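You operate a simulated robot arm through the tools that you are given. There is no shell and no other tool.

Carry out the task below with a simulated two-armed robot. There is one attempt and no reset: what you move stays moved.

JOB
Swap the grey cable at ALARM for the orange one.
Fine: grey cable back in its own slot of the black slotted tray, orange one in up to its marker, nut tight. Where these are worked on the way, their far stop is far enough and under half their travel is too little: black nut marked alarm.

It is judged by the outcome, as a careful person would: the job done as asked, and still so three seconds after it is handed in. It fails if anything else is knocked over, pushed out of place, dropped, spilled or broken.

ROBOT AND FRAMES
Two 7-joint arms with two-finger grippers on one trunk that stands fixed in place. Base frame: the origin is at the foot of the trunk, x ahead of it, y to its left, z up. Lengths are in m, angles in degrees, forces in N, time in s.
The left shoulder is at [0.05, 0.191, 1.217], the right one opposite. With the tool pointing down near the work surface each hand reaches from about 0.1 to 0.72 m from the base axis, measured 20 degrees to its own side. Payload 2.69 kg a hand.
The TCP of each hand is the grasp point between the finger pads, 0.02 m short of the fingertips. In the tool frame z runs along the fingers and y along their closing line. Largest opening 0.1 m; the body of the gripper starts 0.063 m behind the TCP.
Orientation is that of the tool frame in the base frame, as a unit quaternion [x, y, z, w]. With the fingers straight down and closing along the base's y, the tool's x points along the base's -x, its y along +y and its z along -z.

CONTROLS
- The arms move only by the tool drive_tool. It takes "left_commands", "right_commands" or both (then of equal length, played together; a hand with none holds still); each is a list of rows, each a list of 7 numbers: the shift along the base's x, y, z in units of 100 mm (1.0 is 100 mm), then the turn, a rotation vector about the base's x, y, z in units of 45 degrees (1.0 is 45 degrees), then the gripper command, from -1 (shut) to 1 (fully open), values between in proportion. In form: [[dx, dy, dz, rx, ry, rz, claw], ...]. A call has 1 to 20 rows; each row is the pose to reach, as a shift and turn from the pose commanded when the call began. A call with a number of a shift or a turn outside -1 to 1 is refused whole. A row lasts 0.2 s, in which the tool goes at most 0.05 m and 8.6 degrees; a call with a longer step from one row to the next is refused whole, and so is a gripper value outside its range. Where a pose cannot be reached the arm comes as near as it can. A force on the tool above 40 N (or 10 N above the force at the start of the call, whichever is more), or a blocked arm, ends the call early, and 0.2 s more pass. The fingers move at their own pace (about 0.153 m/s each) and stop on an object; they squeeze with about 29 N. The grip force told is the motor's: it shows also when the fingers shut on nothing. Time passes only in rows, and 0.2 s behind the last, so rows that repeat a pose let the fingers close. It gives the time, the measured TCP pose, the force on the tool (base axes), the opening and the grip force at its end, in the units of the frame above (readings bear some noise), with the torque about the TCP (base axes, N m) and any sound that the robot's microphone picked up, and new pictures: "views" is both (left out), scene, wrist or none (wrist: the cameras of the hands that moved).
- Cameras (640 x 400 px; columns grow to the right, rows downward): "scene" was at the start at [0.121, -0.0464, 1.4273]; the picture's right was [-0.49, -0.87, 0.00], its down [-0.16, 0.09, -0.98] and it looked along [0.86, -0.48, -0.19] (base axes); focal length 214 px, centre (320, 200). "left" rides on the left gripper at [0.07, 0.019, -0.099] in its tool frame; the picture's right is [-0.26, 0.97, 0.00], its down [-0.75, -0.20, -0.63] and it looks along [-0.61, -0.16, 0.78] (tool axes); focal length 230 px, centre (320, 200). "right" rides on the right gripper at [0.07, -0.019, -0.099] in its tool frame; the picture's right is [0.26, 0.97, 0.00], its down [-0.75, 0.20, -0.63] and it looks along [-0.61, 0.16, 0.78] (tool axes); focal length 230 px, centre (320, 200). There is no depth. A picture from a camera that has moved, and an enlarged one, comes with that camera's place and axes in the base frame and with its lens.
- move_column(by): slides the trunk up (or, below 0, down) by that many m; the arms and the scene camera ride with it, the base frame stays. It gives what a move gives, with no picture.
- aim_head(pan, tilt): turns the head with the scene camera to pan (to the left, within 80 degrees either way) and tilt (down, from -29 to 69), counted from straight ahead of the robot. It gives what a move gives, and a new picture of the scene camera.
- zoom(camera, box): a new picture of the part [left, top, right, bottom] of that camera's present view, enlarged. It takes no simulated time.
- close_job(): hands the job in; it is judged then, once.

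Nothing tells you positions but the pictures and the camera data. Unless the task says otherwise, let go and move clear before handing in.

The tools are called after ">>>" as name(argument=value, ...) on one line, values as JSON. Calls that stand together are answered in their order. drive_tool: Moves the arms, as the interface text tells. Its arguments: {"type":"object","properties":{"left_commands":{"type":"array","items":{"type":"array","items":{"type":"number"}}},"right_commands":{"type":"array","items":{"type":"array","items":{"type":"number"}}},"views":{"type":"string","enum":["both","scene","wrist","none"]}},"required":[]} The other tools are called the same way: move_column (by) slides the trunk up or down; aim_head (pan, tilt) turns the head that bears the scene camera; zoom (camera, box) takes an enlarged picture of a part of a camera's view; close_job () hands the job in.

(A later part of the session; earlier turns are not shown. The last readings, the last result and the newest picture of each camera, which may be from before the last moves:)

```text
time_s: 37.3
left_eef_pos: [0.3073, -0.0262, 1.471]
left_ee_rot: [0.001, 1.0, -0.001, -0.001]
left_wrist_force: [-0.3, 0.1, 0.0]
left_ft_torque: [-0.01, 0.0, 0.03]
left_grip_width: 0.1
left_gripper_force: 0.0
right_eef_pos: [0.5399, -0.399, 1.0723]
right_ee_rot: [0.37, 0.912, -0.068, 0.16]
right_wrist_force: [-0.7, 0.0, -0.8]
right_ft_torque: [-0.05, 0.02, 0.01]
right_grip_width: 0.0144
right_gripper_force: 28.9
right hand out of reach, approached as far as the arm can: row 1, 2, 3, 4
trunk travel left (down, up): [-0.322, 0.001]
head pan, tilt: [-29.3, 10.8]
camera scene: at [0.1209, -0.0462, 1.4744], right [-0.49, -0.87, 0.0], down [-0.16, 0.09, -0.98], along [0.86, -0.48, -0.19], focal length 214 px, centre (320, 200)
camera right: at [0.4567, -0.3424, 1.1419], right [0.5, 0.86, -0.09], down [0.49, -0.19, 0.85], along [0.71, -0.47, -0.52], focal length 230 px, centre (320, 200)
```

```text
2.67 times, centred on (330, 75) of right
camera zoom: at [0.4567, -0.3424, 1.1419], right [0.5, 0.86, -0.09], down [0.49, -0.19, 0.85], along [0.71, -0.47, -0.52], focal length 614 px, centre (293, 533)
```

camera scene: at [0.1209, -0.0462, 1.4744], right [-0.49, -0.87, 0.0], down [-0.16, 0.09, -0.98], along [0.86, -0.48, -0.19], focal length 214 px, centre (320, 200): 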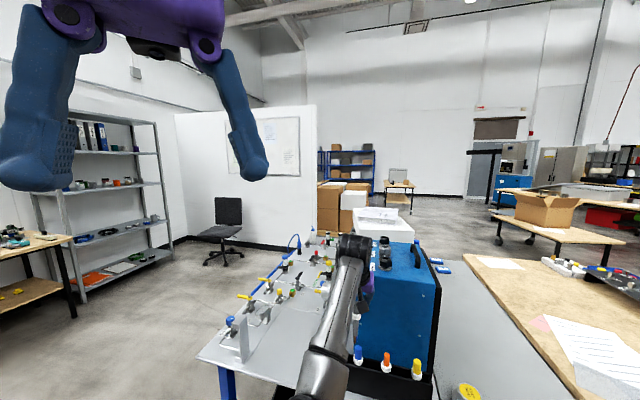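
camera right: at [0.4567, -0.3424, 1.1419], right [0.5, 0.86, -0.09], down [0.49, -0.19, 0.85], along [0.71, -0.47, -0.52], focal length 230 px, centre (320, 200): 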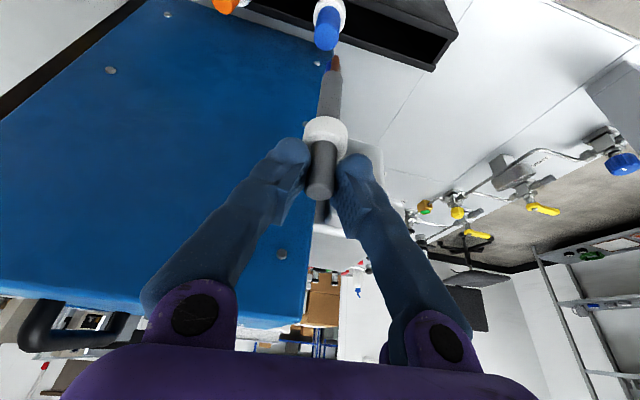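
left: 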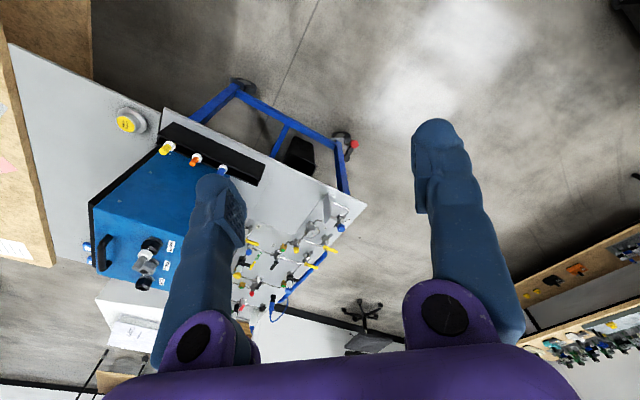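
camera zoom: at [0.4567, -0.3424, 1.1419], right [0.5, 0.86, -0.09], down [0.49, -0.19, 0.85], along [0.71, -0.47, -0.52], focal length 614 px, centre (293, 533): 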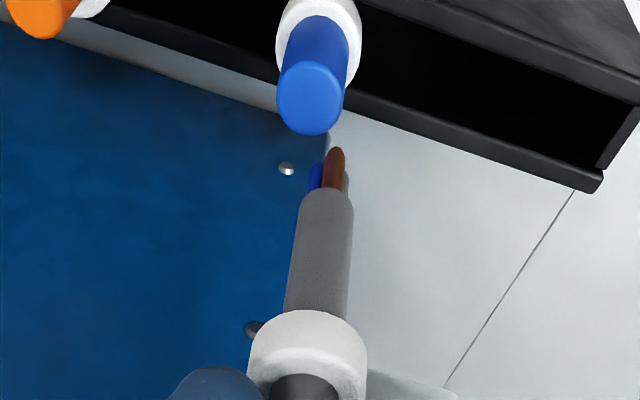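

The wrist ran to a joint limit here (yaw −45° is too far for this spot), so the hand drifted toward the blue cable. I'll go straight back up first.

>>> drive_tool(right_commands=[[0, 0, 0.3, 0, 0, 0, -1], [0, 0, 0.6, 0, 0, 0, -1], [0, 0, 0.9, 0, 0, 0, -1], [0, 0, 0.9, 0, 0, 0, -1]], views="wrist")

>>> zoom(camera="scene", box=[300, 280, 440, 400])

```text
time_s: 38.3
left_eef_pos: [0.3067, -0.0254, 1.4712]
left_ee_rot: [0.0, 1.0, 0.0, -0.001]
left_wrist_force: [0.6, -0.7, 0.8]
left_ft_torque: [-0.04, -0.02, 0.01]
left_grip_width: 0.1001
left_gripper_force: 0.0
right_eef_pos: [0.5389, -0.3992, 1.1642]
right_ee_rot: [0.371, 0.912, -0.068, 0.161]
right_wrist_force: [0.2, 0.2, -0.3]
right_ft_torque: [-0.01, 0.01, -0.03]
right_grip_width: 0.0142
right_gripper_force: 28.9
trunk travel left (down, up): [-0.322, 0.001]
head pan, tilt: [-29.3, 10.8]
camera right: at [0.4555, -0.3426, 1.2346], right [0.5, 0.86, -0.09], down [0.49, -0.2, 0.85], along [0.71, -0.47, -0.52], focal length 230 px, centre (320, 200)
```

right: 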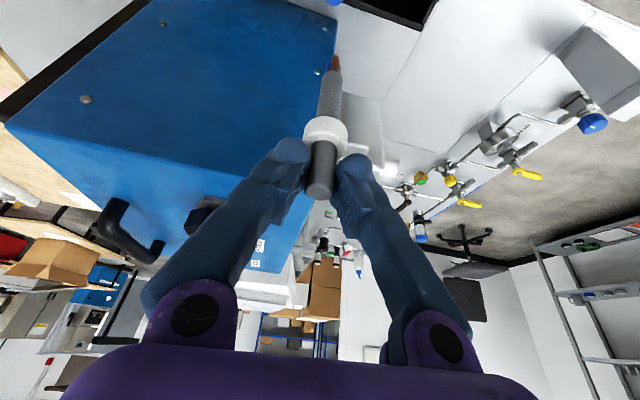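

```text
3.33 times, centred on (370, 340) of scene
camera zoom: at [0.1212, -0.0466, 1.4743], right [-0.49, -0.87, 0.0], down [-0.16, 0.09, -0.98], along [0.86, -0.48, -0.19], focal length 715 px, centre (153, -267)
```

zoom: 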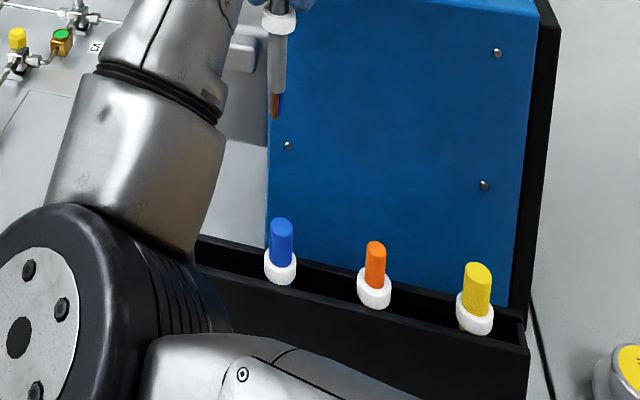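

Back up safely with blue untouched. Now I'll yaw the tool +45° (tilt stays about the closing axis, so the cable stays upright), then go over the slot.

>>> drive_tool(right_commands=[[0, 0, 0.1, 0, 0, 0.17, -1], [0, 0, 0.1, 0, 0, 0.34, -1], [0, 0, 0.1, 0, 0, 0.51, -1], [0, 0, 0.1, 0, 0, 0.68, -1], [0, 0, 0.1, 0, 0, 0.85, -1], [0, 0, 0.1, 0, 0, 1.0, -1], [0.2, 0.27, 0.1, 0, 0, 1.0, -1], [0.4, 0.55, 0.1, 0, 0, 1.0, -1], [0.4, 0.55, 0.1, 0, 0, 1.0, -1]], views="both")

>>> zoom(camera="scene", box=[280, 260, 440, 400])

```text
time_s: 40.3
left_eef_pos: [0.3074, -0.0255, 1.47]
left_ee_rot: [0.0, 1.0, 0.0, -0.001]
left_wrist_force: [-1.1, 1.0, -0.1]
left_ft_torque: [0.01, -0.01, -0.02]
left_grip_width: 0.1001
left_gripper_force: 0.1
right_eef_pos: [0.5798, -0.3453, 1.1735]
right_ee_rot: [-0.006, 0.985, -0.001, 0.175]
right_wrist_force: [0.2, 0.2, 0.0]
right_ft_torque: [0.02, 0.02, 0.0]
right_grip_width: 0.014
right_gripper_force: 28.5
trunk travel left (down, up): [-0.322, 0.001]
head pan, tilt: [-29.3, 10.8]
camera scene: at [0.1208, -0.0466, 1.4743], right [-0.49, -0.87, 0.0], down [-0.16, 0.09, -0.98], along [0.86, -0.48, -0.19], focal length 214 px, centre (320, 200)
camera right: at [0.4816, -0.3642, 1.2432], right [-0.25, 0.96, -0.09], down [0.49, 0.21, 0.85], along [0.84, 0.17, -0.52], focal length 230 px, centre (320, 200)
```

scene: 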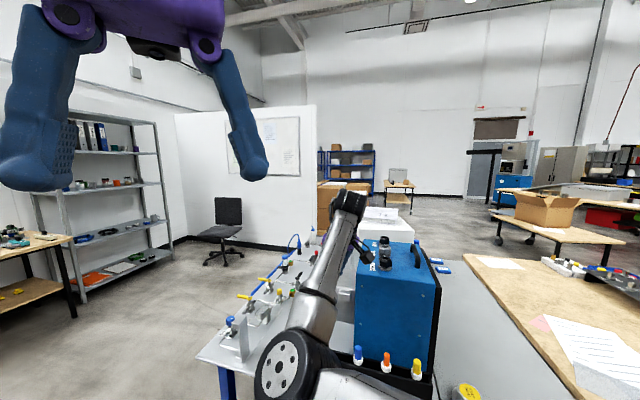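
right: 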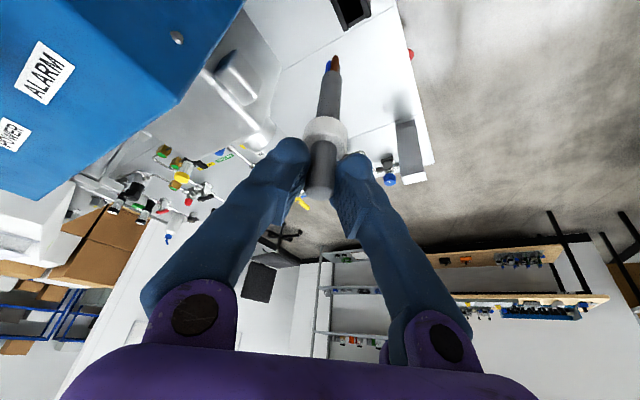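

```text
2.86 times, centred on (360, 330) of scene
camera zoom: at [0.1208, -0.0466, 1.4743], right [-0.49, -0.87, 0.0], down [-0.16, 0.09, -0.98], along [0.86, -0.48, -0.19], focal length 613 px, centre (206, -171)
```

zoom: 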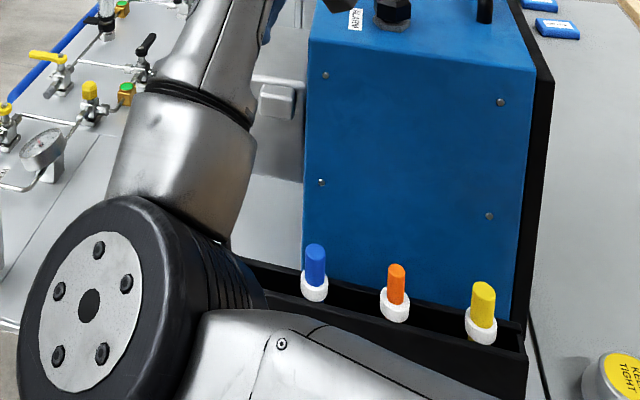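

Exactly over the expected slot now and reachable. I'll descend until the tip is just above the tray and check with the cameras.

>>> drive_tool(right_commands=[[0, 0.02, -0.35, 0, 0, 0, -1], [0, 0.02, -0.7, 0, 0, 0, -1], [0, 0.02, -1.0, 0, 0, 0, -1]], views="none")

>>> drive_tool(right_commands=[[0, 0, -0.2, 0, 0, 0, -1], [0, 0, -0.4, 0, 0, 0, -1], [0, 0, -0.4, 0, 0, 0, -1]], views="both")

>>> zoom(camera="left", box=[200, 110, 300, 210])

>>> zoom(camera="right", box=[240, 0, 440, 130])

>>> zoom(camera="scene", box=[280, 260, 440, 400])

```text
time_s: 41.1
left_eef_pos: [0.308, -0.0269, 1.4706]
left_ee_rot: [0.0, 1.0, 0.0, -0.002]
left_wrist_force: [-0.2, -1.2, 0.4]
left_ft_torque: [0.0, 0.0, 0.01]
left_grip_width: 0.1001
left_gripper_force: 0.1
right_eef_pos: [0.58, -0.3402, 1.0712]
right_ee_rot: [-0.004, 0.985, -0.001, 0.175]
right_wrist_force: [0.0, 0.4, -0.1]
right_ft_torque: [0.0, -0.01, -0.02]
right_grip_width: 0.0143
right_gripper_force: 29.1
trunk travel left (down, up): [-0.322, 0.001]
head pan, tilt: [-29.3, 10.8]
```

```text
time_s: 41.9
left_eef_pos: [0.307, -0.0258, 1.4708]
left_ee_rot: [0.0, 1.0, 0.001, 0.0]
left_wrist_force: [0.0, 0.1, 0.2]
left_ft_torque: [0.0, 0.04, 0.0]
left_grip_width: 0.1
left_gripper_force: 0.0
right_eef_pos: [0.5792, -0.3399, 1.0326]
right_ee_rot: [-0.006, 0.985, -0.001, 0.175]
right_wrist_force: [-1.0, 0.4, -0.5]
right_ft_torque: [-0.03, 0.0, 0.01]
right_grip_width: 0.0143
right_gripper_force: 29.0
trunk travel left (down, up): [-0.322, 0.001]
head pan, tilt: [-29.3, 10.8]
camera scene: at [0.121, -0.0464, 1.4743], right [-0.49, -0.87, 0.0], down [-0.16, 0.09, -0.98], along [0.86, -0.48, -0.19], focal length 214 px, centre (320, 200)
camera right: at [0.4804, -0.3595, 1.1011], right [-0.25, 0.96, -0.09], down [0.49, 0.21, 0.85], along [0.84, 0.17, -0.52], focal length 230 px, centre (320, 200)
```

scene: 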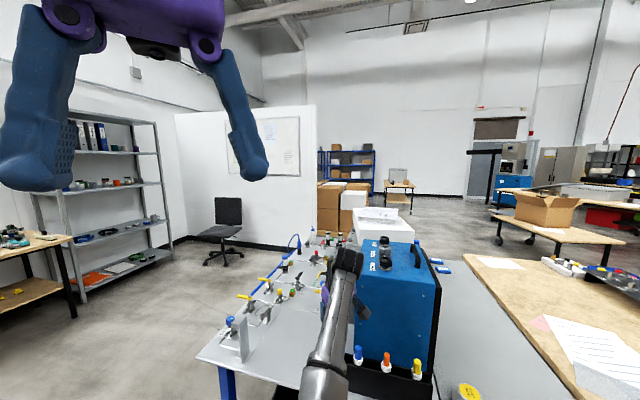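
right: 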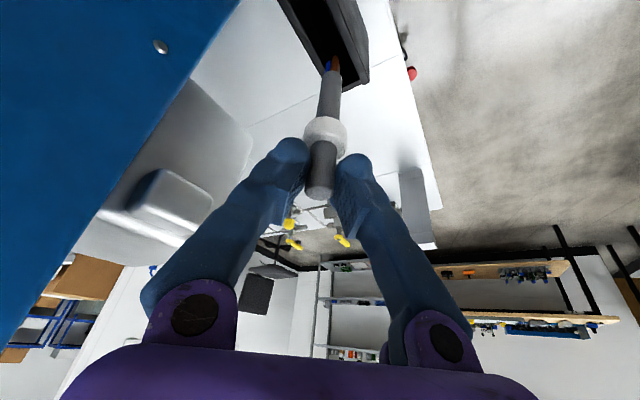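

```text
4.00 times, centred on (250, 160) of left
camera zoom: at [0.2375, -0.0073, 1.5703], right [0.26, 0.97, 0.0], down [0.75, -0.2, 0.63], along [0.61, -0.16, -0.78], focal length 920 px, centre (600, 360)
```

zoom: 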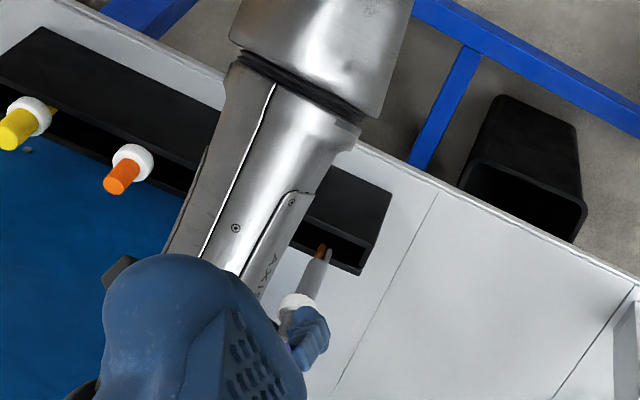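

```text
3.08 times, centred on (340, 65) of right
camera zoom: at [0.4804, -0.3595, 1.1011], right [-0.25, 0.96, -0.09], down [0.49, 0.21, 0.85], along [0.84, 0.17, -0.52], focal length 708 px, centre (258, 615)
```

zoom: 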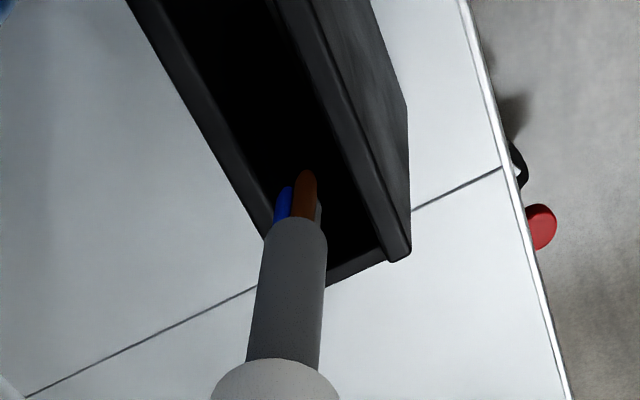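

```text
2.86 times, centred on (360, 330) of scene
camera zoom: at [0.121, -0.0464, 1.4743], right [-0.49, -0.87, 0.0], down [-0.16, 0.09, -0.98], along [0.86, -0.48, -0.19], focal length 613 px, centre (206, -171)
```

zoom: 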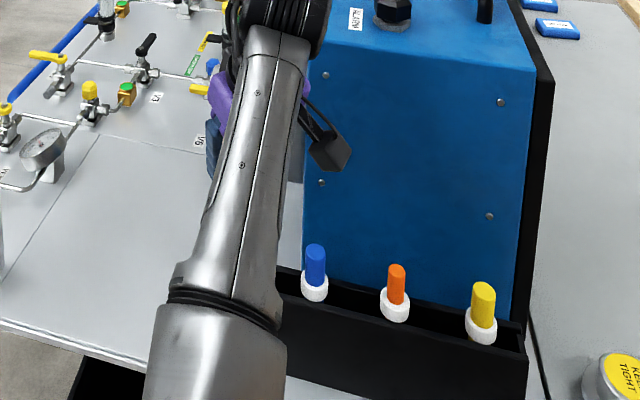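

The tip is over the trough, and trough centre-line and pitch work out to about (0.579,-0.344) with rim at z≈0.89. I'll nudge −3 mm in y and lower slowly into the slot, watching the force.

>>> drive_tool(right_commands=[[-0.01, -0.03, 0, 0, 0, 0, -1], [-0.01, -0.03, -0.15, 0, 0, 0, -1], [-0.01, -0.03, -0.3, 0, 0, 0, -1], [-0.01, -0.03, -0.45, 0, 0, 0, -1], [-0.01, -0.03, -0.45, 0, 0, 0, -1]], views="wrist")

>>> zoom(camera="right", box=[240, 0, 440, 130])

>>> zoom(camera="left", box=[200, 110, 300, 210])

```text
time_s: 43.1
left_eef_pos: [0.3079, -0.0271, 1.4715]
left_ee_rot: [0.001, 1.0, 0.0, -0.001]
left_wrist_force: [1.2, 0.0, -0.2]
left_ft_torque: [0.0, 0.01, 0.04]
left_grip_width: 0.1
left_gripper_force: 0.1
right_eef_pos: [0.579, -0.345, 0.9905]
right_ee_rot: [-0.005, 0.985, -0.003, 0.175]
right_wrist_force: [-0.3, -0.9, -0.8]
right_ft_torque: [0.01, -0.03, -0.01]
right_grip_width: 0.0141
right_gripper_force: 28.8
trunk travel left (down, up): [-0.322, 0.001]
head pan, tilt: [-29.3, 10.8]
camera right: at [0.4801, -0.3647, 1.0587], right [-0.25, 0.96, -0.09], down [0.49, 0.21, 0.85], along [0.84, 0.17, -0.52], focal length 230 px, centre (320, 200)
```

right: 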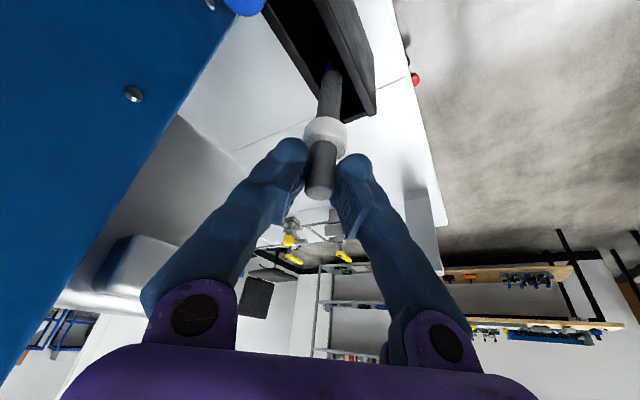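

```text
3.08 times, centred on (340, 65) of right
camera zoom: at [0.4801, -0.3647, 1.0587], right [-0.25, 0.96, -0.09], down [0.49, 0.21, 0.85], along [0.84, 0.17, -0.52], focal length 708 px, centre (258, 615)
```

zoom: 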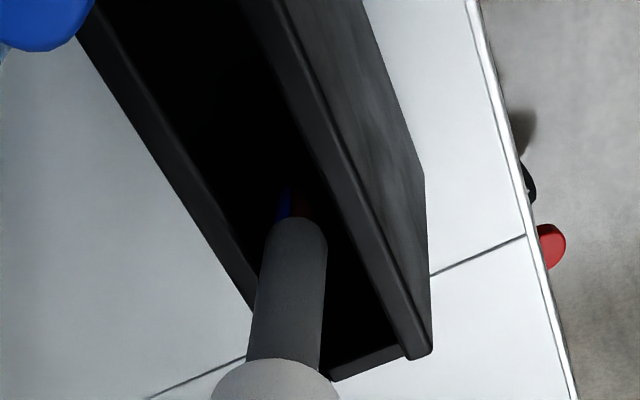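

```text
4.00 times, centred on (250, 160) of left
camera zoom: at [0.2375, -0.0072, 1.5703], right [0.26, 0.97, 0.0], down [0.75, -0.2, 0.63], along [0.61, -0.16, -0.78], focal length 920 px, centre (600, 360)
```

zoom: 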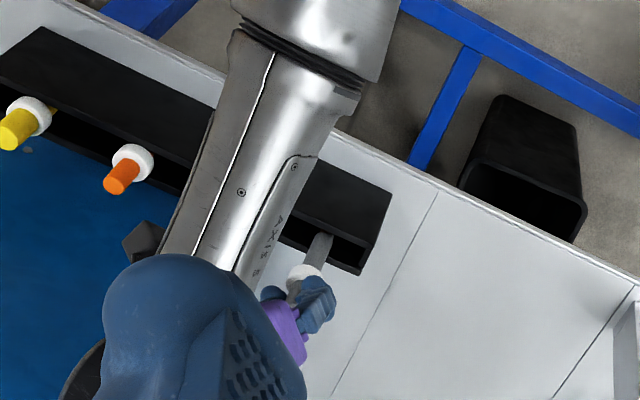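

The cable is going into the trough freely. Lowering further in small steps.

>>> drive_tool(right_commands=[[0, 0, -0.12, 0, 0, 0, -1], [0, 0, -0.24, 0, 0, 0, -1], [0, 0, -0.35, 0, 0, 0, -1], [0, 0, -0.43, 0, 0, 0, -1], [0, 0, -0.43, 0, 0, 0, -1]], views="wrist")

>>> zoom(camera="right", box=[240, 0, 440, 130])

>>> zoom(camera="scene", box=[280, 260, 440, 400])

```text
time_s: 44.3
left_eef_pos: [0.307, -0.0254, 1.4708]
left_ee_rot: [0.0, 1.0, -0.001, 0.0]
left_wrist_force: [0.0, -0.4, 0.7]
left_ft_torque: [0.02, 0.0, 0.01]
left_grip_width: 0.1
left_gripper_force: 0.1
right_eef_pos: [0.584, -0.3475, 0.9553]
right_ee_rot: [-0.004, 0.983, -0.005, 0.183]
right_wrist_force: [-2.9, 2.9, 1.1]
right_ft_torque: [0.24, 0.16, 0.04]
right_grip_width: 0.0144
right_gripper_force: 29.3
trunk travel left (down, up): [-0.322, 0.001]
head pan, tilt: [-29.3, 10.8]
camera right: at [0.4842, -0.3662, 1.0233], right [-0.25, 0.96, -0.1], down [0.47, 0.21, 0.85], along [0.84, 0.16, -0.51], focal length 230 px, centre (320, 200)
```

right: 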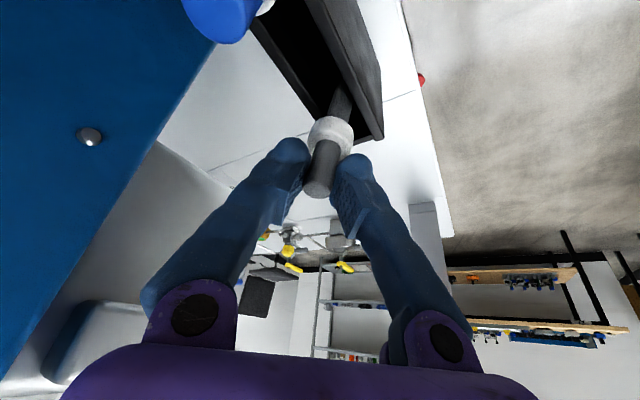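

```text
3.08 times, centred on (340, 65) of right
camera zoom: at [0.4842, -0.3662, 1.0233], right [-0.25, 0.96, -0.1], down [0.47, 0.21, 0.85], along [0.84, 0.16, -0.51], focal length 708 px, centre (258, 615)
```

zoom: 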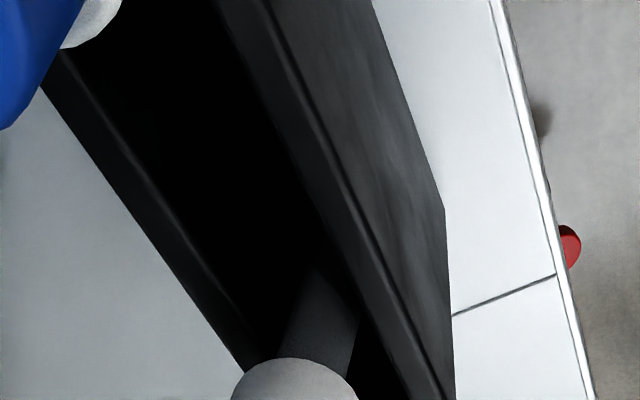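

```text
2.86 times, centred on (360, 330) of scene
camera zoom: at [0.1203, -0.0457, 1.4744], right [-0.49, -0.87, 0.0], down [-0.16, 0.09, -0.98], along [0.86, -0.48, -0.19], focal length 613 px, centre (206, -171)
```

zoom: 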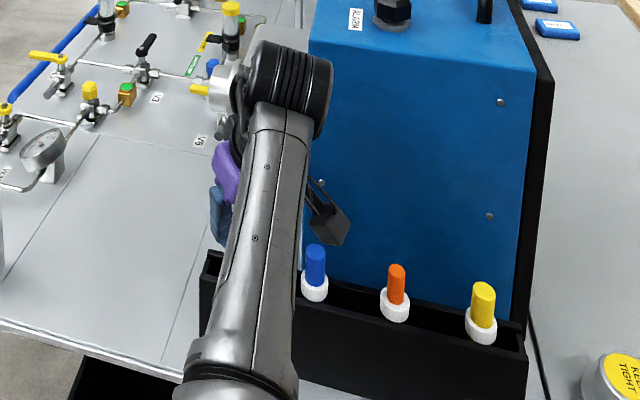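

The hand stopped ~8 mm short with a little sideways drift, though the wrist force is tiny, so something may be touching. I'll look before pushing any more.

>>> zoom(camera="scene", box=[310, 250, 390, 330])

>>> zoom(camera="left", box=[200, 110, 300, 210])

>>> zoom(camera="left", box=[180, 60, 300, 180])

>>> zoom(camera="right", box=[290, 70, 370, 130])

```text
5.00 times, centred on (350, 290) of scene
camera zoom: at [0.1203, -0.0457, 1.4744], right [-0.49, -0.87, 0.0], down [-0.16, 0.09, -0.98], along [0.86, -0.48, -0.19], focal length 1072 px, centre (170, -250)
```

zoom: 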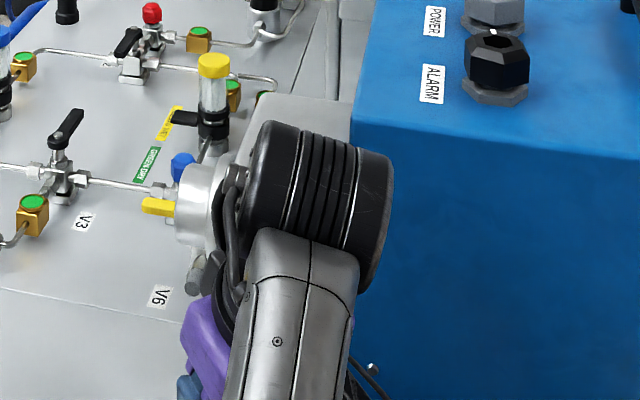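

```text
4.00 times, centred on (250, 160) of left
camera zoom: at [0.2367, -0.0066, 1.5705], right [0.26, 0.97, 0.0], down [0.75, -0.2, 0.63], along [0.61, -0.16, -0.78], focal length 920 px, centre (600, 360)
```

zoom: 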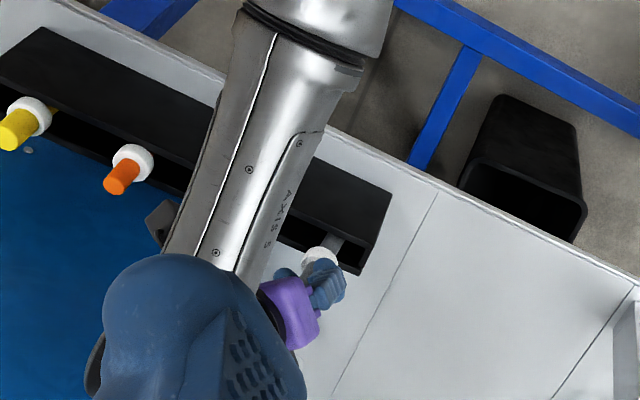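

```text
3.33 times, centred on (240, 120) of left
camera zoom: at [0.2367, -0.0066, 1.5705], right [0.26, 0.97, 0.0], down [0.75, -0.2, 0.63], along [0.61, -0.16, -0.78], focal length 767 px, centre (587, 467)
```

zoom: 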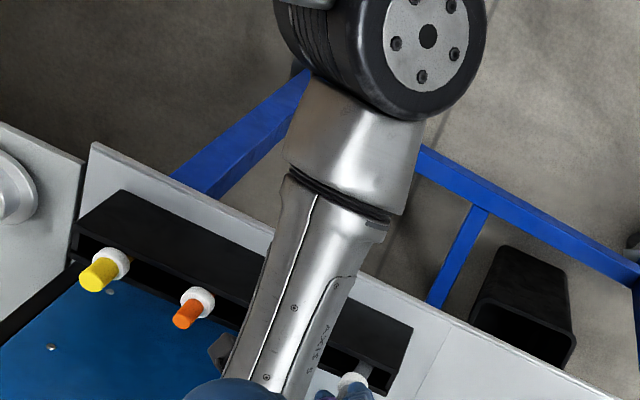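

```text
6.67 times, centred on (330, 100) of right
camera zoom: at [0.4842, -0.3662, 1.0233], right [-0.25, 0.96, -0.1], down [0.47, 0.21, 0.85], along [0.84, 0.16, -0.51], focal length 1534 px, centre (253, 867)
```

zoom: 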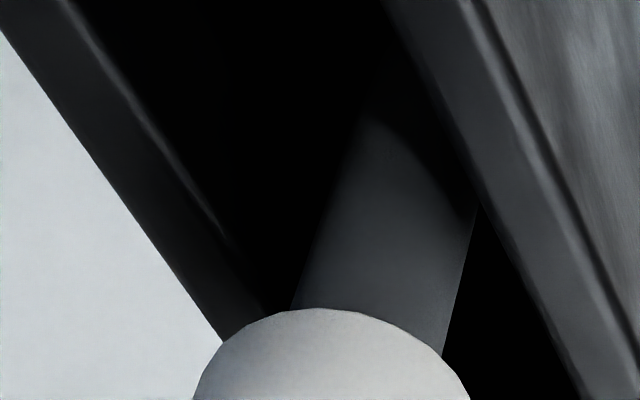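

The housing seems clear of everything, and the shortfall with almost no wrist force suggests the arm itself is at a posture limit this low. I'll back up 50 mm, check how the cable sits in the grip, and use the trunk slide for the final lowering.

>>> drive_tool(right_commands=[[0, 0, 0.1, 0, 0, 0, -1], [-0.02, 0.01, 0.3, 0, 0, 0, -1], [-0.04, 0.02, 0.5, 0, 0, 0, -1], [-0.04, 0.02, 0.5, 0, 0, 0, -1]], views="wrist")

>>> zoom(camera="right", box=[240, 0, 440, 130])

>>> zoom(camera="scene", box=[280, 240, 440, 400])

```text
time_s: 45.3
left_eef_pos: [0.3087, -0.0261, 1.4713]
left_ee_rot: [0.0, 1.0, 0.0, -0.001]
left_wrist_force: [0.0, -1.2, 0.2]
left_ft_torque: [-0.01, 0.06, 0.01]
left_grip_width: 0.1
left_gripper_force: 0.0
right_eef_pos: [0.5755, -0.3434, 0.9964]
right_ee_rot: [-0.005, 0.985, -0.002, 0.174]
right_wrist_force: [-0.8, 0.2, -1.4]
right_ft_torque: [0.0, 0.0, 0.01]
right_grip_width: 0.0143
right_gripper_force: 28.8
trunk travel left (down, up): [-0.322, 0.001]
head pan, tilt: [-29.3, 10.8]
camera right: at [0.4769, -0.3628, 1.0654], right [-0.25, 0.96, -0.09], down [0.49, 0.21, 0.85], along [0.84, 0.17, -0.52], focal length 230 px, centre (320, 200)
```

right: 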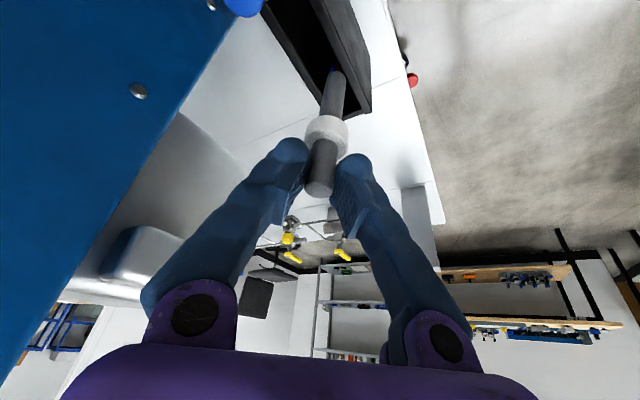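

```text
3.08 times, centred on (340, 65) of right
camera zoom: at [0.4769, -0.3628, 1.0654], right [-0.25, 0.96, -0.09], down [0.49, 0.21, 0.85], along [0.84, 0.17, -0.52], focal length 708 px, centre (258, 615)
```

zoom: 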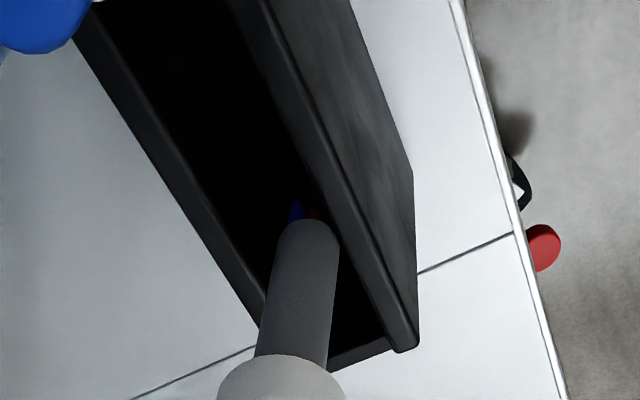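

```text
2.50 times, centred on (360, 320) of scene
camera zoom: at [0.1211, -0.0465, 1.4743], right [-0.49, -0.87, 0.0], down [-0.16, 0.09, -0.98], along [0.86, -0.48, -0.19], focal length 536 px, centre (220, -100)
```

zoom: 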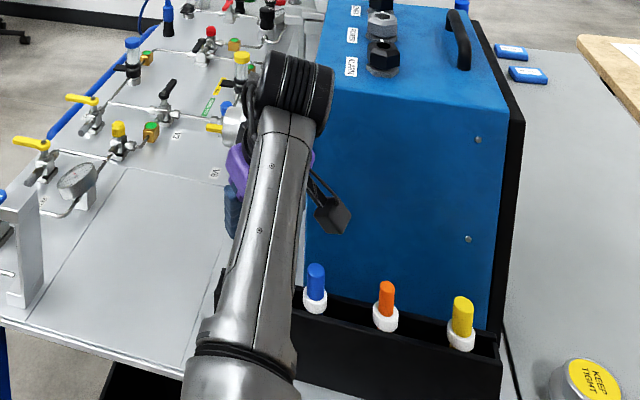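

The cable is still well held, but it sits ~4 mm too near the trough's robot-side wall. I'll shift it toward the trough's centre, then lower with the trunk in small steps.

>>> drive_tool(right_commands=[[0.01, -0.02, 0, 0, 0, 0, -1], [0.025, -0.04, 0, 0, 0, 0, -1], [0.025, -0.04, 0, 0, 0, 0, -1]], views="wrist")

>>> zoom(camera="right", box=[240, 0, 440, 130])

>>> move_column(by=-0.03)

>>> zoom(camera="right", box=[240, 0, 440, 130])

```text
time_s: 46.1
left_eef_pos: [0.308, -0.0255, 1.4707]
left_ee_rot: [0.0, 1.0, 0.0, 0.0]
left_wrist_force: [-0.4, -1.3, 0.0]
left_ft_torque: [0.01, 0.02, -0.01]
left_grip_width: 0.0998
left_gripper_force: 0.1
right_eef_pos: [0.5768, -0.3476, 0.9956]
right_ee_rot: [-0.006, 0.985, -0.001, 0.175]
right_wrist_force: [-0.6, 0.1, -1.5]
right_ft_torque: [0.03, -0.02, 0.03]
right_grip_width: 0.014
right_gripper_force: 29.5
trunk travel left (down, up): [-0.322, 0.001]
head pan, tilt: [-29.3, 10.8]
camera right: at [0.479, -0.3666, 1.0653], right [-0.25, 0.96, -0.09], down [0.49, 0.21, 0.85], along [0.84, 0.17, -0.52], focal length 230 px, centre (320, 200)
```

right: 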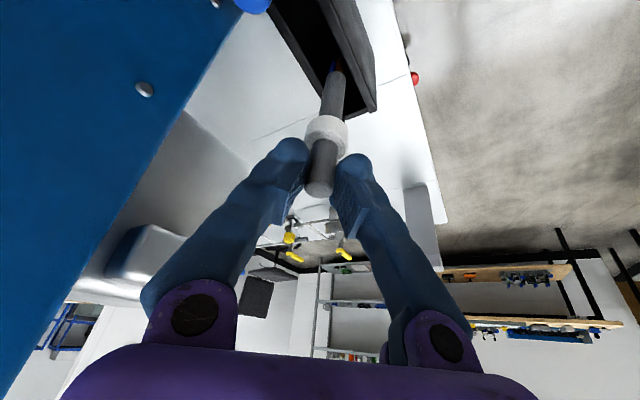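

```text
3.08 times, centred on (340, 65) of right
camera zoom: at [0.479, -0.3666, 1.0653], right [-0.25, 0.96, -0.09], down [0.49, 0.21, 0.85], along [0.84, 0.17, -0.52], focal length 708 px, centre (258, 615)
```

zoom: 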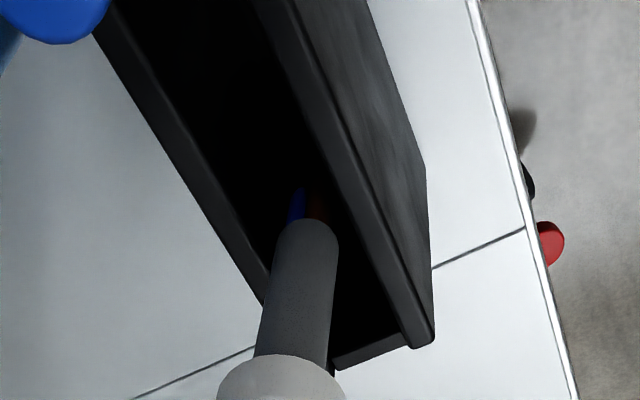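

```text
time_s: 46.8
left_eef_pos: [0.3077, -0.0263, 1.4413]
left_ee_rot: [0.0, 1.0, 0.0, -0.001]
left_wrist_force: [-0.1, 0.4, 0.4]
left_ft_torque: [0.03, -0.01, 0.01]
left_grip_width: 0.0999
left_gripper_force: 0.1
right_eef_pos: [0.5779, -0.3487, 0.9666]
right_ee_rot: [-0.005, 0.985, -0.002, 0.175]
right_wrist_force: [0.8, -0.7, -1.0]
right_ft_torque: [0.0, 0.02, 0.0]
right_grip_width: 0.0141
right_gripper_force: 28.9
trunk travel left (down, up): [-0.292, 0.031]
head pan, tilt: [-29.3, 10.8]
```

```text
3.08 times, centred on (340, 65) of right
camera zoom: at [0.4786, -0.3667, 1.0355], right [-0.25, 0.96, -0.09], down [0.49, 0.21, 0.85], along [0.84, 0.17, -0.52], focal length 708 px, centre (258, 615)
```

zoom: 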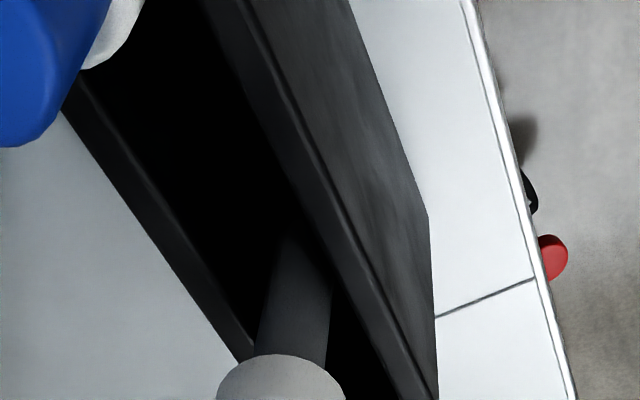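

No contact yet. Lowering another 15 mm.

>>> move_column(by=-0.015)

>>> zoom(camera="right", box=[240, 0, 440, 130])

```text
time_s: 47.5
left_eef_pos: [0.3076, -0.0247, 1.4249]
left_ee_rot: [0.001, 1.0, -0.001, -0.001]
left_wrist_force: [-0.4, -0.6, 0.4]
left_ft_torque: [0.0, -0.02, 0.0]
left_grip_width: 0.0997
left_gripper_force: 0.1
right_eef_pos: [0.578, -0.3472, 0.95]
right_ee_rot: [-0.006, 0.984, -0.002, 0.175]
right_wrist_force: [-0.1, -0.5, 0.3]
right_ft_torque: [-0.02, 0.01, 0.0]
right_grip_width: 0.0143
right_gripper_force: 29.2
trunk travel left (down, up): [-0.277, 0.046]
head pan, tilt: [-29.3, 10.8]
```

```text
3.08 times, centred on (340, 65) of right
camera zoom: at [0.4786, -0.3668, 1.0203], right [-0.25, 0.96, -0.09], down [0.49, 0.21, 0.85], along [0.84, 0.17, -0.52], focal length 708 px, centre (258, 615)
```

zoom: 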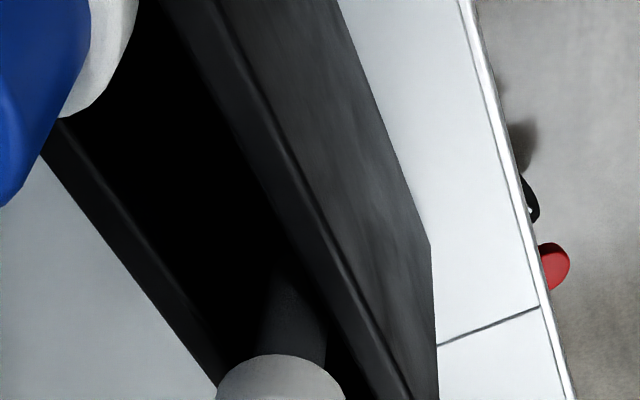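

Past the earlier depth with no contact. Another 12 mm.

>>> move_column(by=-0.012)

>>> zoom(camera="right", box=[200, 0, 440, 150])

>>> zoom(camera="scene", box=[280, 240, 440, 400])

>>> zoom(camera="left", box=[200, 90, 300, 190])

```text
time_s: 48.1
left_eef_pos: [0.3067, -0.0252, 1.414]
left_ee_rot: [0.0, 1.0, 0.0, 0.0]
left_wrist_force: [-0.1, -0.4, 1.2]
left_ft_torque: [-0.01, 0.0, 0.03]
left_grip_width: 0.1001
left_gripper_force: 0.1
right_eef_pos: [0.5778, -0.3468, 0.9396]
right_ee_rot: [-0.005, 0.984, -0.003, 0.175]
right_wrist_force: [-0.3, 0.6, 6.0]
right_ft_torque: [-0.01, -0.02, 0.02]
right_grip_width: 0.0141
right_gripper_force: 28.7
trunk travel left (down, up): [-0.265, 0.058]
head pan, tilt: [-29.3, 10.8]
```

```text
2.67 times, centred on (320, 75) of right
camera zoom: at [0.4787, -0.3665, 1.0092], right [-0.25, 0.96, -0.1], down [0.48, 0.21, 0.85], along [0.84, 0.17, -0.52], focal length 614 px, centre (320, 533)
```

zoom: 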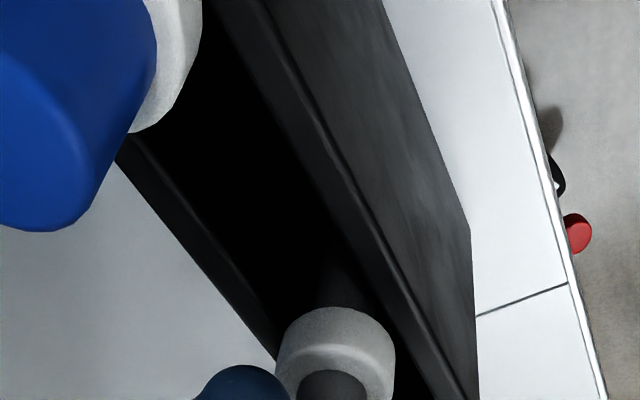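

```text
2.50 times, centred on (360, 320) of scene
camera zoom: at [0.1205, -0.0461, 1.4175], right [-0.49, -0.87, 0.0], down [-0.16, 0.09, -0.98], along [0.86, -0.48, -0.19], focal length 536 px, centre (220, -100)
```

zoom: 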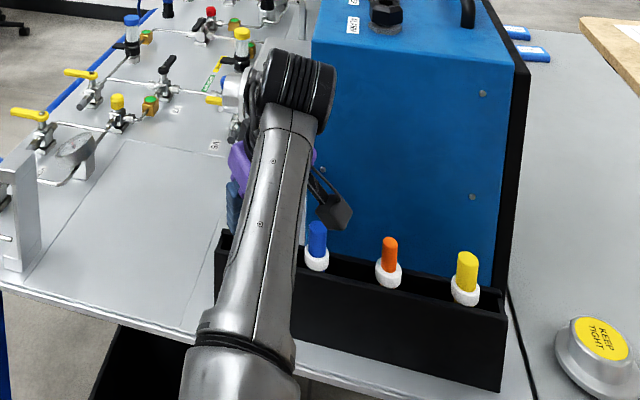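

```text
4.00 times, centred on (250, 140) of left
camera zoom: at [0.2369, -0.007, 1.5135], right [0.26, 0.97, 0.0], down [0.75, -0.2, 0.63], along [0.61, -0.16, -0.78], focal length 920 px, centre (600, 440)
```

zoom: 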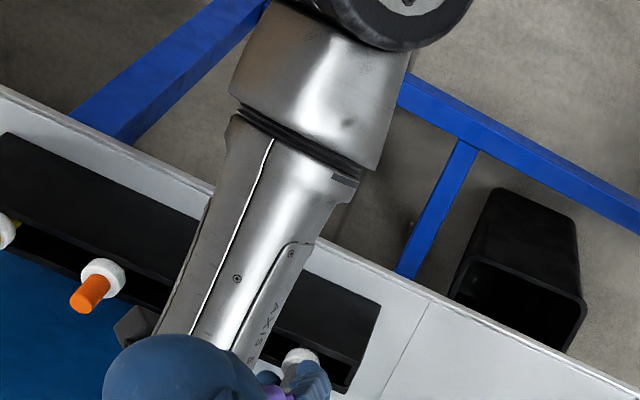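

The cable touched bottom (6 N) at the same seating height as its neighbours. I'll open to 50 mm and rise straight up.

>>> drive_tool(right_commands=[[0, 0, 0, 0, 0, 0, -0.5], [0, 0, 0, 0, 0, 0, -0.1], [0, 0, 0, 0, 0, 0, -0.1], [0, 0, 0.2, 0, 0, 0, -0.1], [0, 0, 0.4, 0, 0, 0, -0.1], [0, 0, 0.7, 0, 0, 0, -0.1], [0, 0, 1.0, 0, 0, 0, -0.1]], views="both")

>>> zoom(camera="right", box=[220, 0, 440, 130])

>>> zoom(camera="left", box=[180, 70, 300, 190])

```text
time_s: 49.7
left_eef_pos: [0.3062, -0.0272, 1.4146]
left_ee_rot: [0.0, 1.0, 0.0, 0.0]
left_wrist_force: [-0.2, -0.3, -1.0]
left_ft_torque: [0.0, -0.01, 0.02]
left_grip_width: 0.1001
left_gripper_force: 0.0
right_eef_pos: [0.5776, -0.348, 1.0407]
right_ee_rot: [-0.006, 0.985, -0.001, 0.174]
right_wrist_force: [0.6, -0.3, -0.1]
right_ft_torque: [0.01, -0.01, 0.02]
right_grip_width: 0.0452
right_gripper_force: 0.1
trunk travel left (down, up): [-0.265, 0.058]
head pan, tilt: [-29.3, 10.8]
camera scene: at [0.1208, -0.0462, 1.4173], right [-0.49, -0.87, 0.0], down [-0.16, 0.09, -0.98], along [0.86, -0.48, -0.19], focal length 214 px, centre (320, 200)
camera right: at [0.4794, -0.3662, 1.1099], right [-0.25, 0.96, -0.09], down [0.49, 0.21, 0.85], along [0.84, 0.17, -0.52], focal length 230 px, centre (320, 200)
```

scene: 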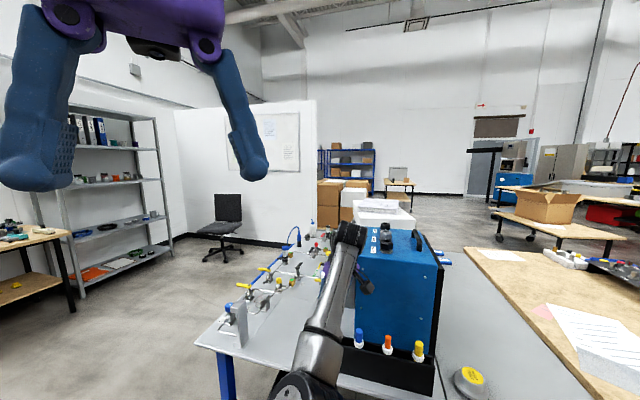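
right: 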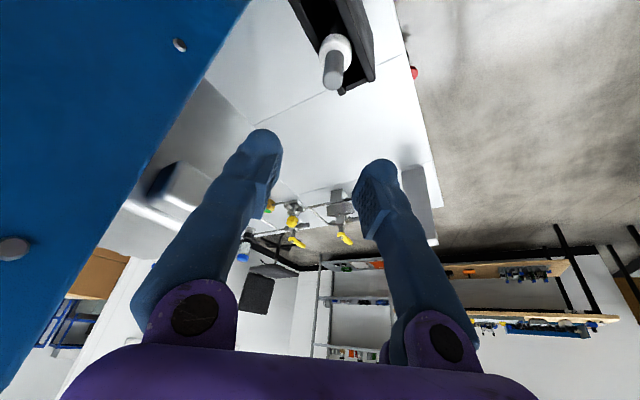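

```text
2.91 times, centred on (330, 65) of right
camera zoom: at [0.4794, -0.3662, 1.1099], right [-0.25, 0.96, -0.09], down [0.49, 0.21, 0.85], along [0.84, 0.17, -0.52], focal length 669 px, centre (291, 593)
```

zoom: 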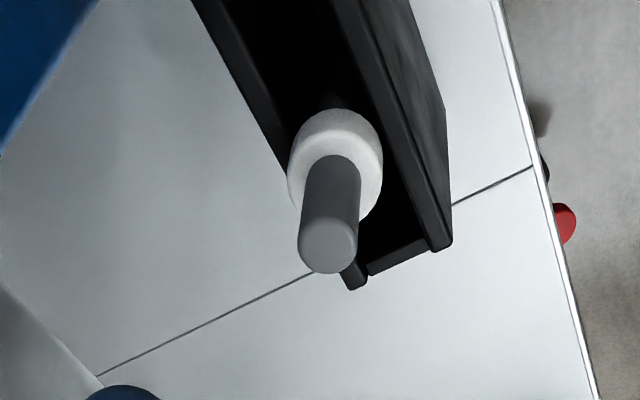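

```text
3.33 times, centred on (240, 130) of left
camera zoom: at [0.2372, -0.0071, 1.5133], right [0.26, 0.97, 0.0], down [0.75, -0.2, 0.63], along [0.61, -0.16, -0.78], focal length 767 px, centre (587, 433)
```

zoom: 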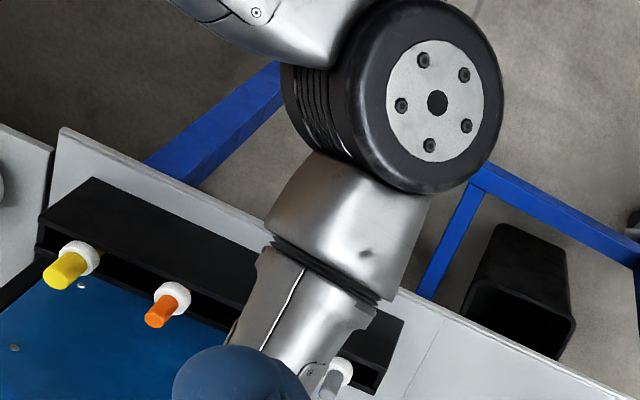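

Grey stands upright in its slot. Now to the orange cable: I'll travel at a safe height, swinging slightly toward the robot to stay clear of the box, while yawing back to −45°.

>>> drive_tool(right_commands=[[-0.2, 0.2, 0.2, 0, 0, -0.1, 0], [-0.45, 0.1, 0.3, 0, 0, -0.27, 0], [-0.75, -0.2, 0.3, 0, 0, -0.44, 0], [-1.0, -0.55, 0.3, 0, 0, -0.6, 0], [-1.0, -0.85, 0.3, 0, 0, -0.77, 0], [-1.0, -1.0, 0.3, 0, 0, -0.94, 0], [-1.0, -1.0, 0.3, 0, 0, -1.0, 0]], views="both")

>>> zoom(camera="right", box=[220, 0, 440, 130])

>>> zoom(camera="scene", box=[280, 240, 460, 400])

```text
time_s: 51.3
left_eef_pos: [0.3076, -0.0261, 1.4148]
left_ee_rot: [0.0, 1.0, 0.001, -0.001]
left_wrist_force: [-0.2, -0.5, -0.7]
left_ft_torque: [0.01, 0.0, 0.0]
left_grip_width: 0.1
left_gripper_force: 0.2
right_eef_pos: [0.477, -0.4487, 1.0711]
right_ee_rot: [0.373, 0.911, -0.069, 0.16]
right_wrist_force: [-0.3, -0.1, 0.3]
right_ft_torque: [0.02, -0.02, 0.02]
right_grip_width: 0.0501
right_gripper_force: 0.0
right hand out of reach, approached as far as the arm can: row 2, 3
trunk travel left (down, up): [-0.265, 0.058]
head pan, tilt: [-29.3, 10.8]
camera scene: at [0.1211, -0.0464, 1.4173], right [-0.49, -0.87, 0.0], down [-0.16, 0.09, -0.98], along [0.86, -0.48, -0.19], focal length 214 px, centre (320, 200)
camera right: at [0.3941, -0.392, 1.1401], right [0.5, 0.86, -0.09], down [0.49, -0.2, 0.85], along [0.71, -0.47, -0.52], focal length 230 px, centre (320, 200)
```

scene: 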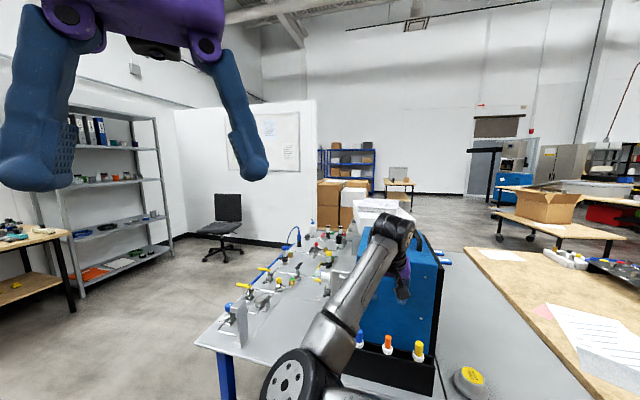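
right: 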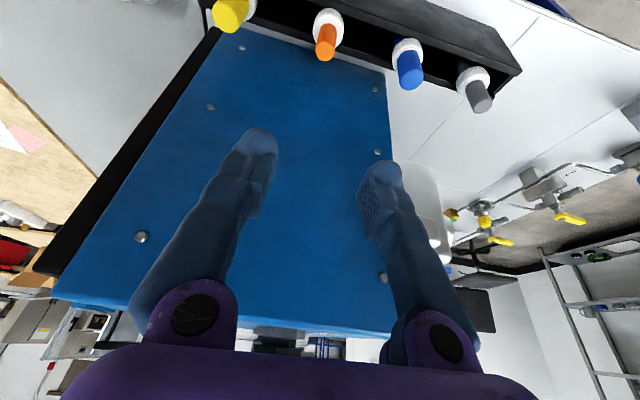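

```text
2.91 times, centred on (330, 65) of right
camera zoom: at [0.3941, -0.392, 1.1401], right [0.5, 0.86, -0.09], down [0.49, -0.2, 0.85], along [0.71, -0.47, -0.52], focal length 669 px, centre (291, 593)
```

zoom: 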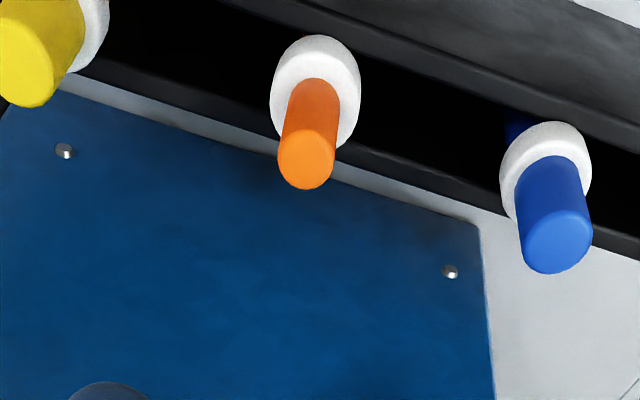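

```text
2.50 times, centred on (370, 320) of scene
camera zoom: at [0.1211, -0.0464, 1.4173], right [-0.49, -0.87, 0.0], down [-0.16, 0.09, -0.98], along [0.86, -0.48, -0.19], focal length 536 px, centre (195, -100)
```

zoom: 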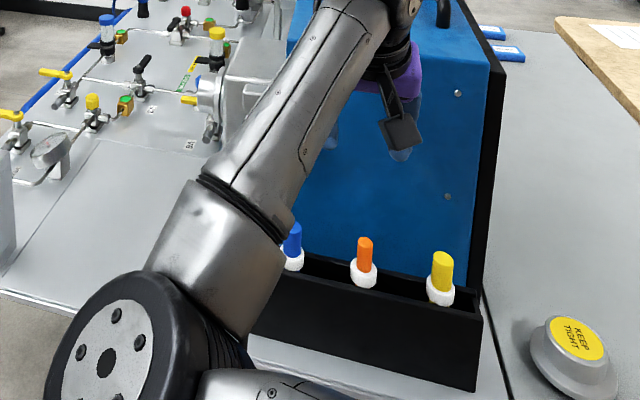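

All four cables now stand alike in the tray, grey included. Orange's stub is at (0.469,-0.4535), top ~0.942. I'll come down over it with the fingers 50 mm open.

>>> drive_tool(right_commands=[[-0.08, -0.05, 0, 0, 0, 0, 0], [-0.08, -0.05, -0.3, 0, 0, 0, 0], [-0.08, -0.05, -0.6, 0, 0, 0, 0], [-0.08, -0.05, -0.9, 0, 0, 0, 0], [-0.08, -0.05, -0.9, 0, 0, 0, 0]], views="wrist")

>>> zoom(camera="right", box=[220, 20, 440, 150])

>>> zoom(camera="scene", box=[330, 300, 430, 380])

```text
time_s: 52.5
left_eef_pos: [0.3063, -0.0256, 1.4143]
left_ee_rot: [0.0, 1.0, 0.001, -0.001]
left_wrist_force: [-1.3, 0.0, 0.5]
left_ft_torque: [0.01, 0.01, 0.01]
left_grip_width: 0.1002
left_gripper_force: 0.0
right_eef_pos: [0.4715, -0.4511, 0.979]
right_ee_rot: [0.372, 0.911, -0.069, 0.162]
right_wrist_force: [0.3, 0.7, 0.2]
right_ft_torque: [-0.02, -0.02, 0.0]
right_grip_width: 0.0499
right_gripper_force: 0.0
trunk travel left (down, up): [-0.265, 0.058]
head pan, tilt: [-29.3, 10.8]
camera right: at [0.3873, -0.3951, 1.0488], right [0.5, 0.86, -0.09], down [0.49, -0.2, 0.85], along [0.71, -0.47, -0.52], focal length 230 px, centre (320, 200)
```

right: 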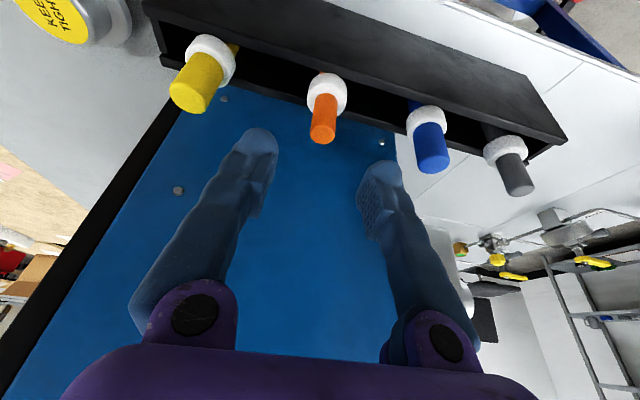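

```text
2.91 times, centred on (330, 85) of right
camera zoom: at [0.3873, -0.3951, 1.0488], right [0.5, 0.86, -0.09], down [0.49, -0.2, 0.85], along [0.71, -0.47, -0.52], focal length 669 px, centre (291, 534)
```

zoom: 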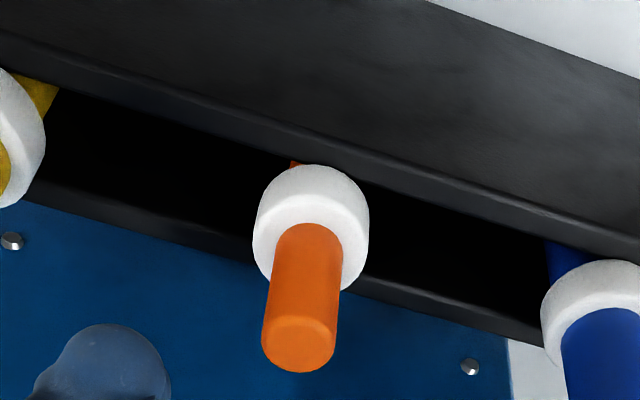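

```text
5.00 times, centred on (380, 340) of scene
camera zoom: at [0.1208, -0.0461, 1.4174], right [-0.49, -0.87, 0.0], down [-0.16, 0.09, -0.98], along [0.86, -0.48, -0.19], focal length 1072 px, centre (20, -500)
```

zoom: 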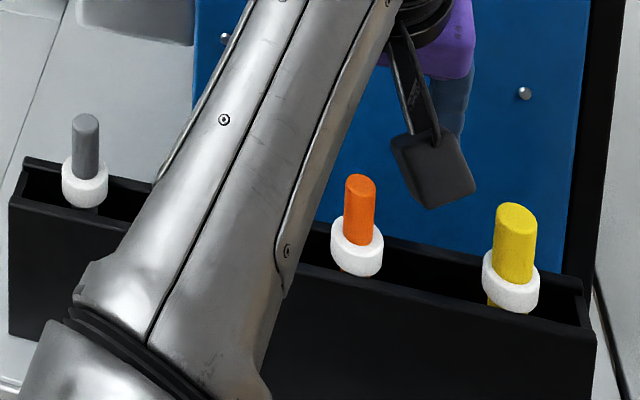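

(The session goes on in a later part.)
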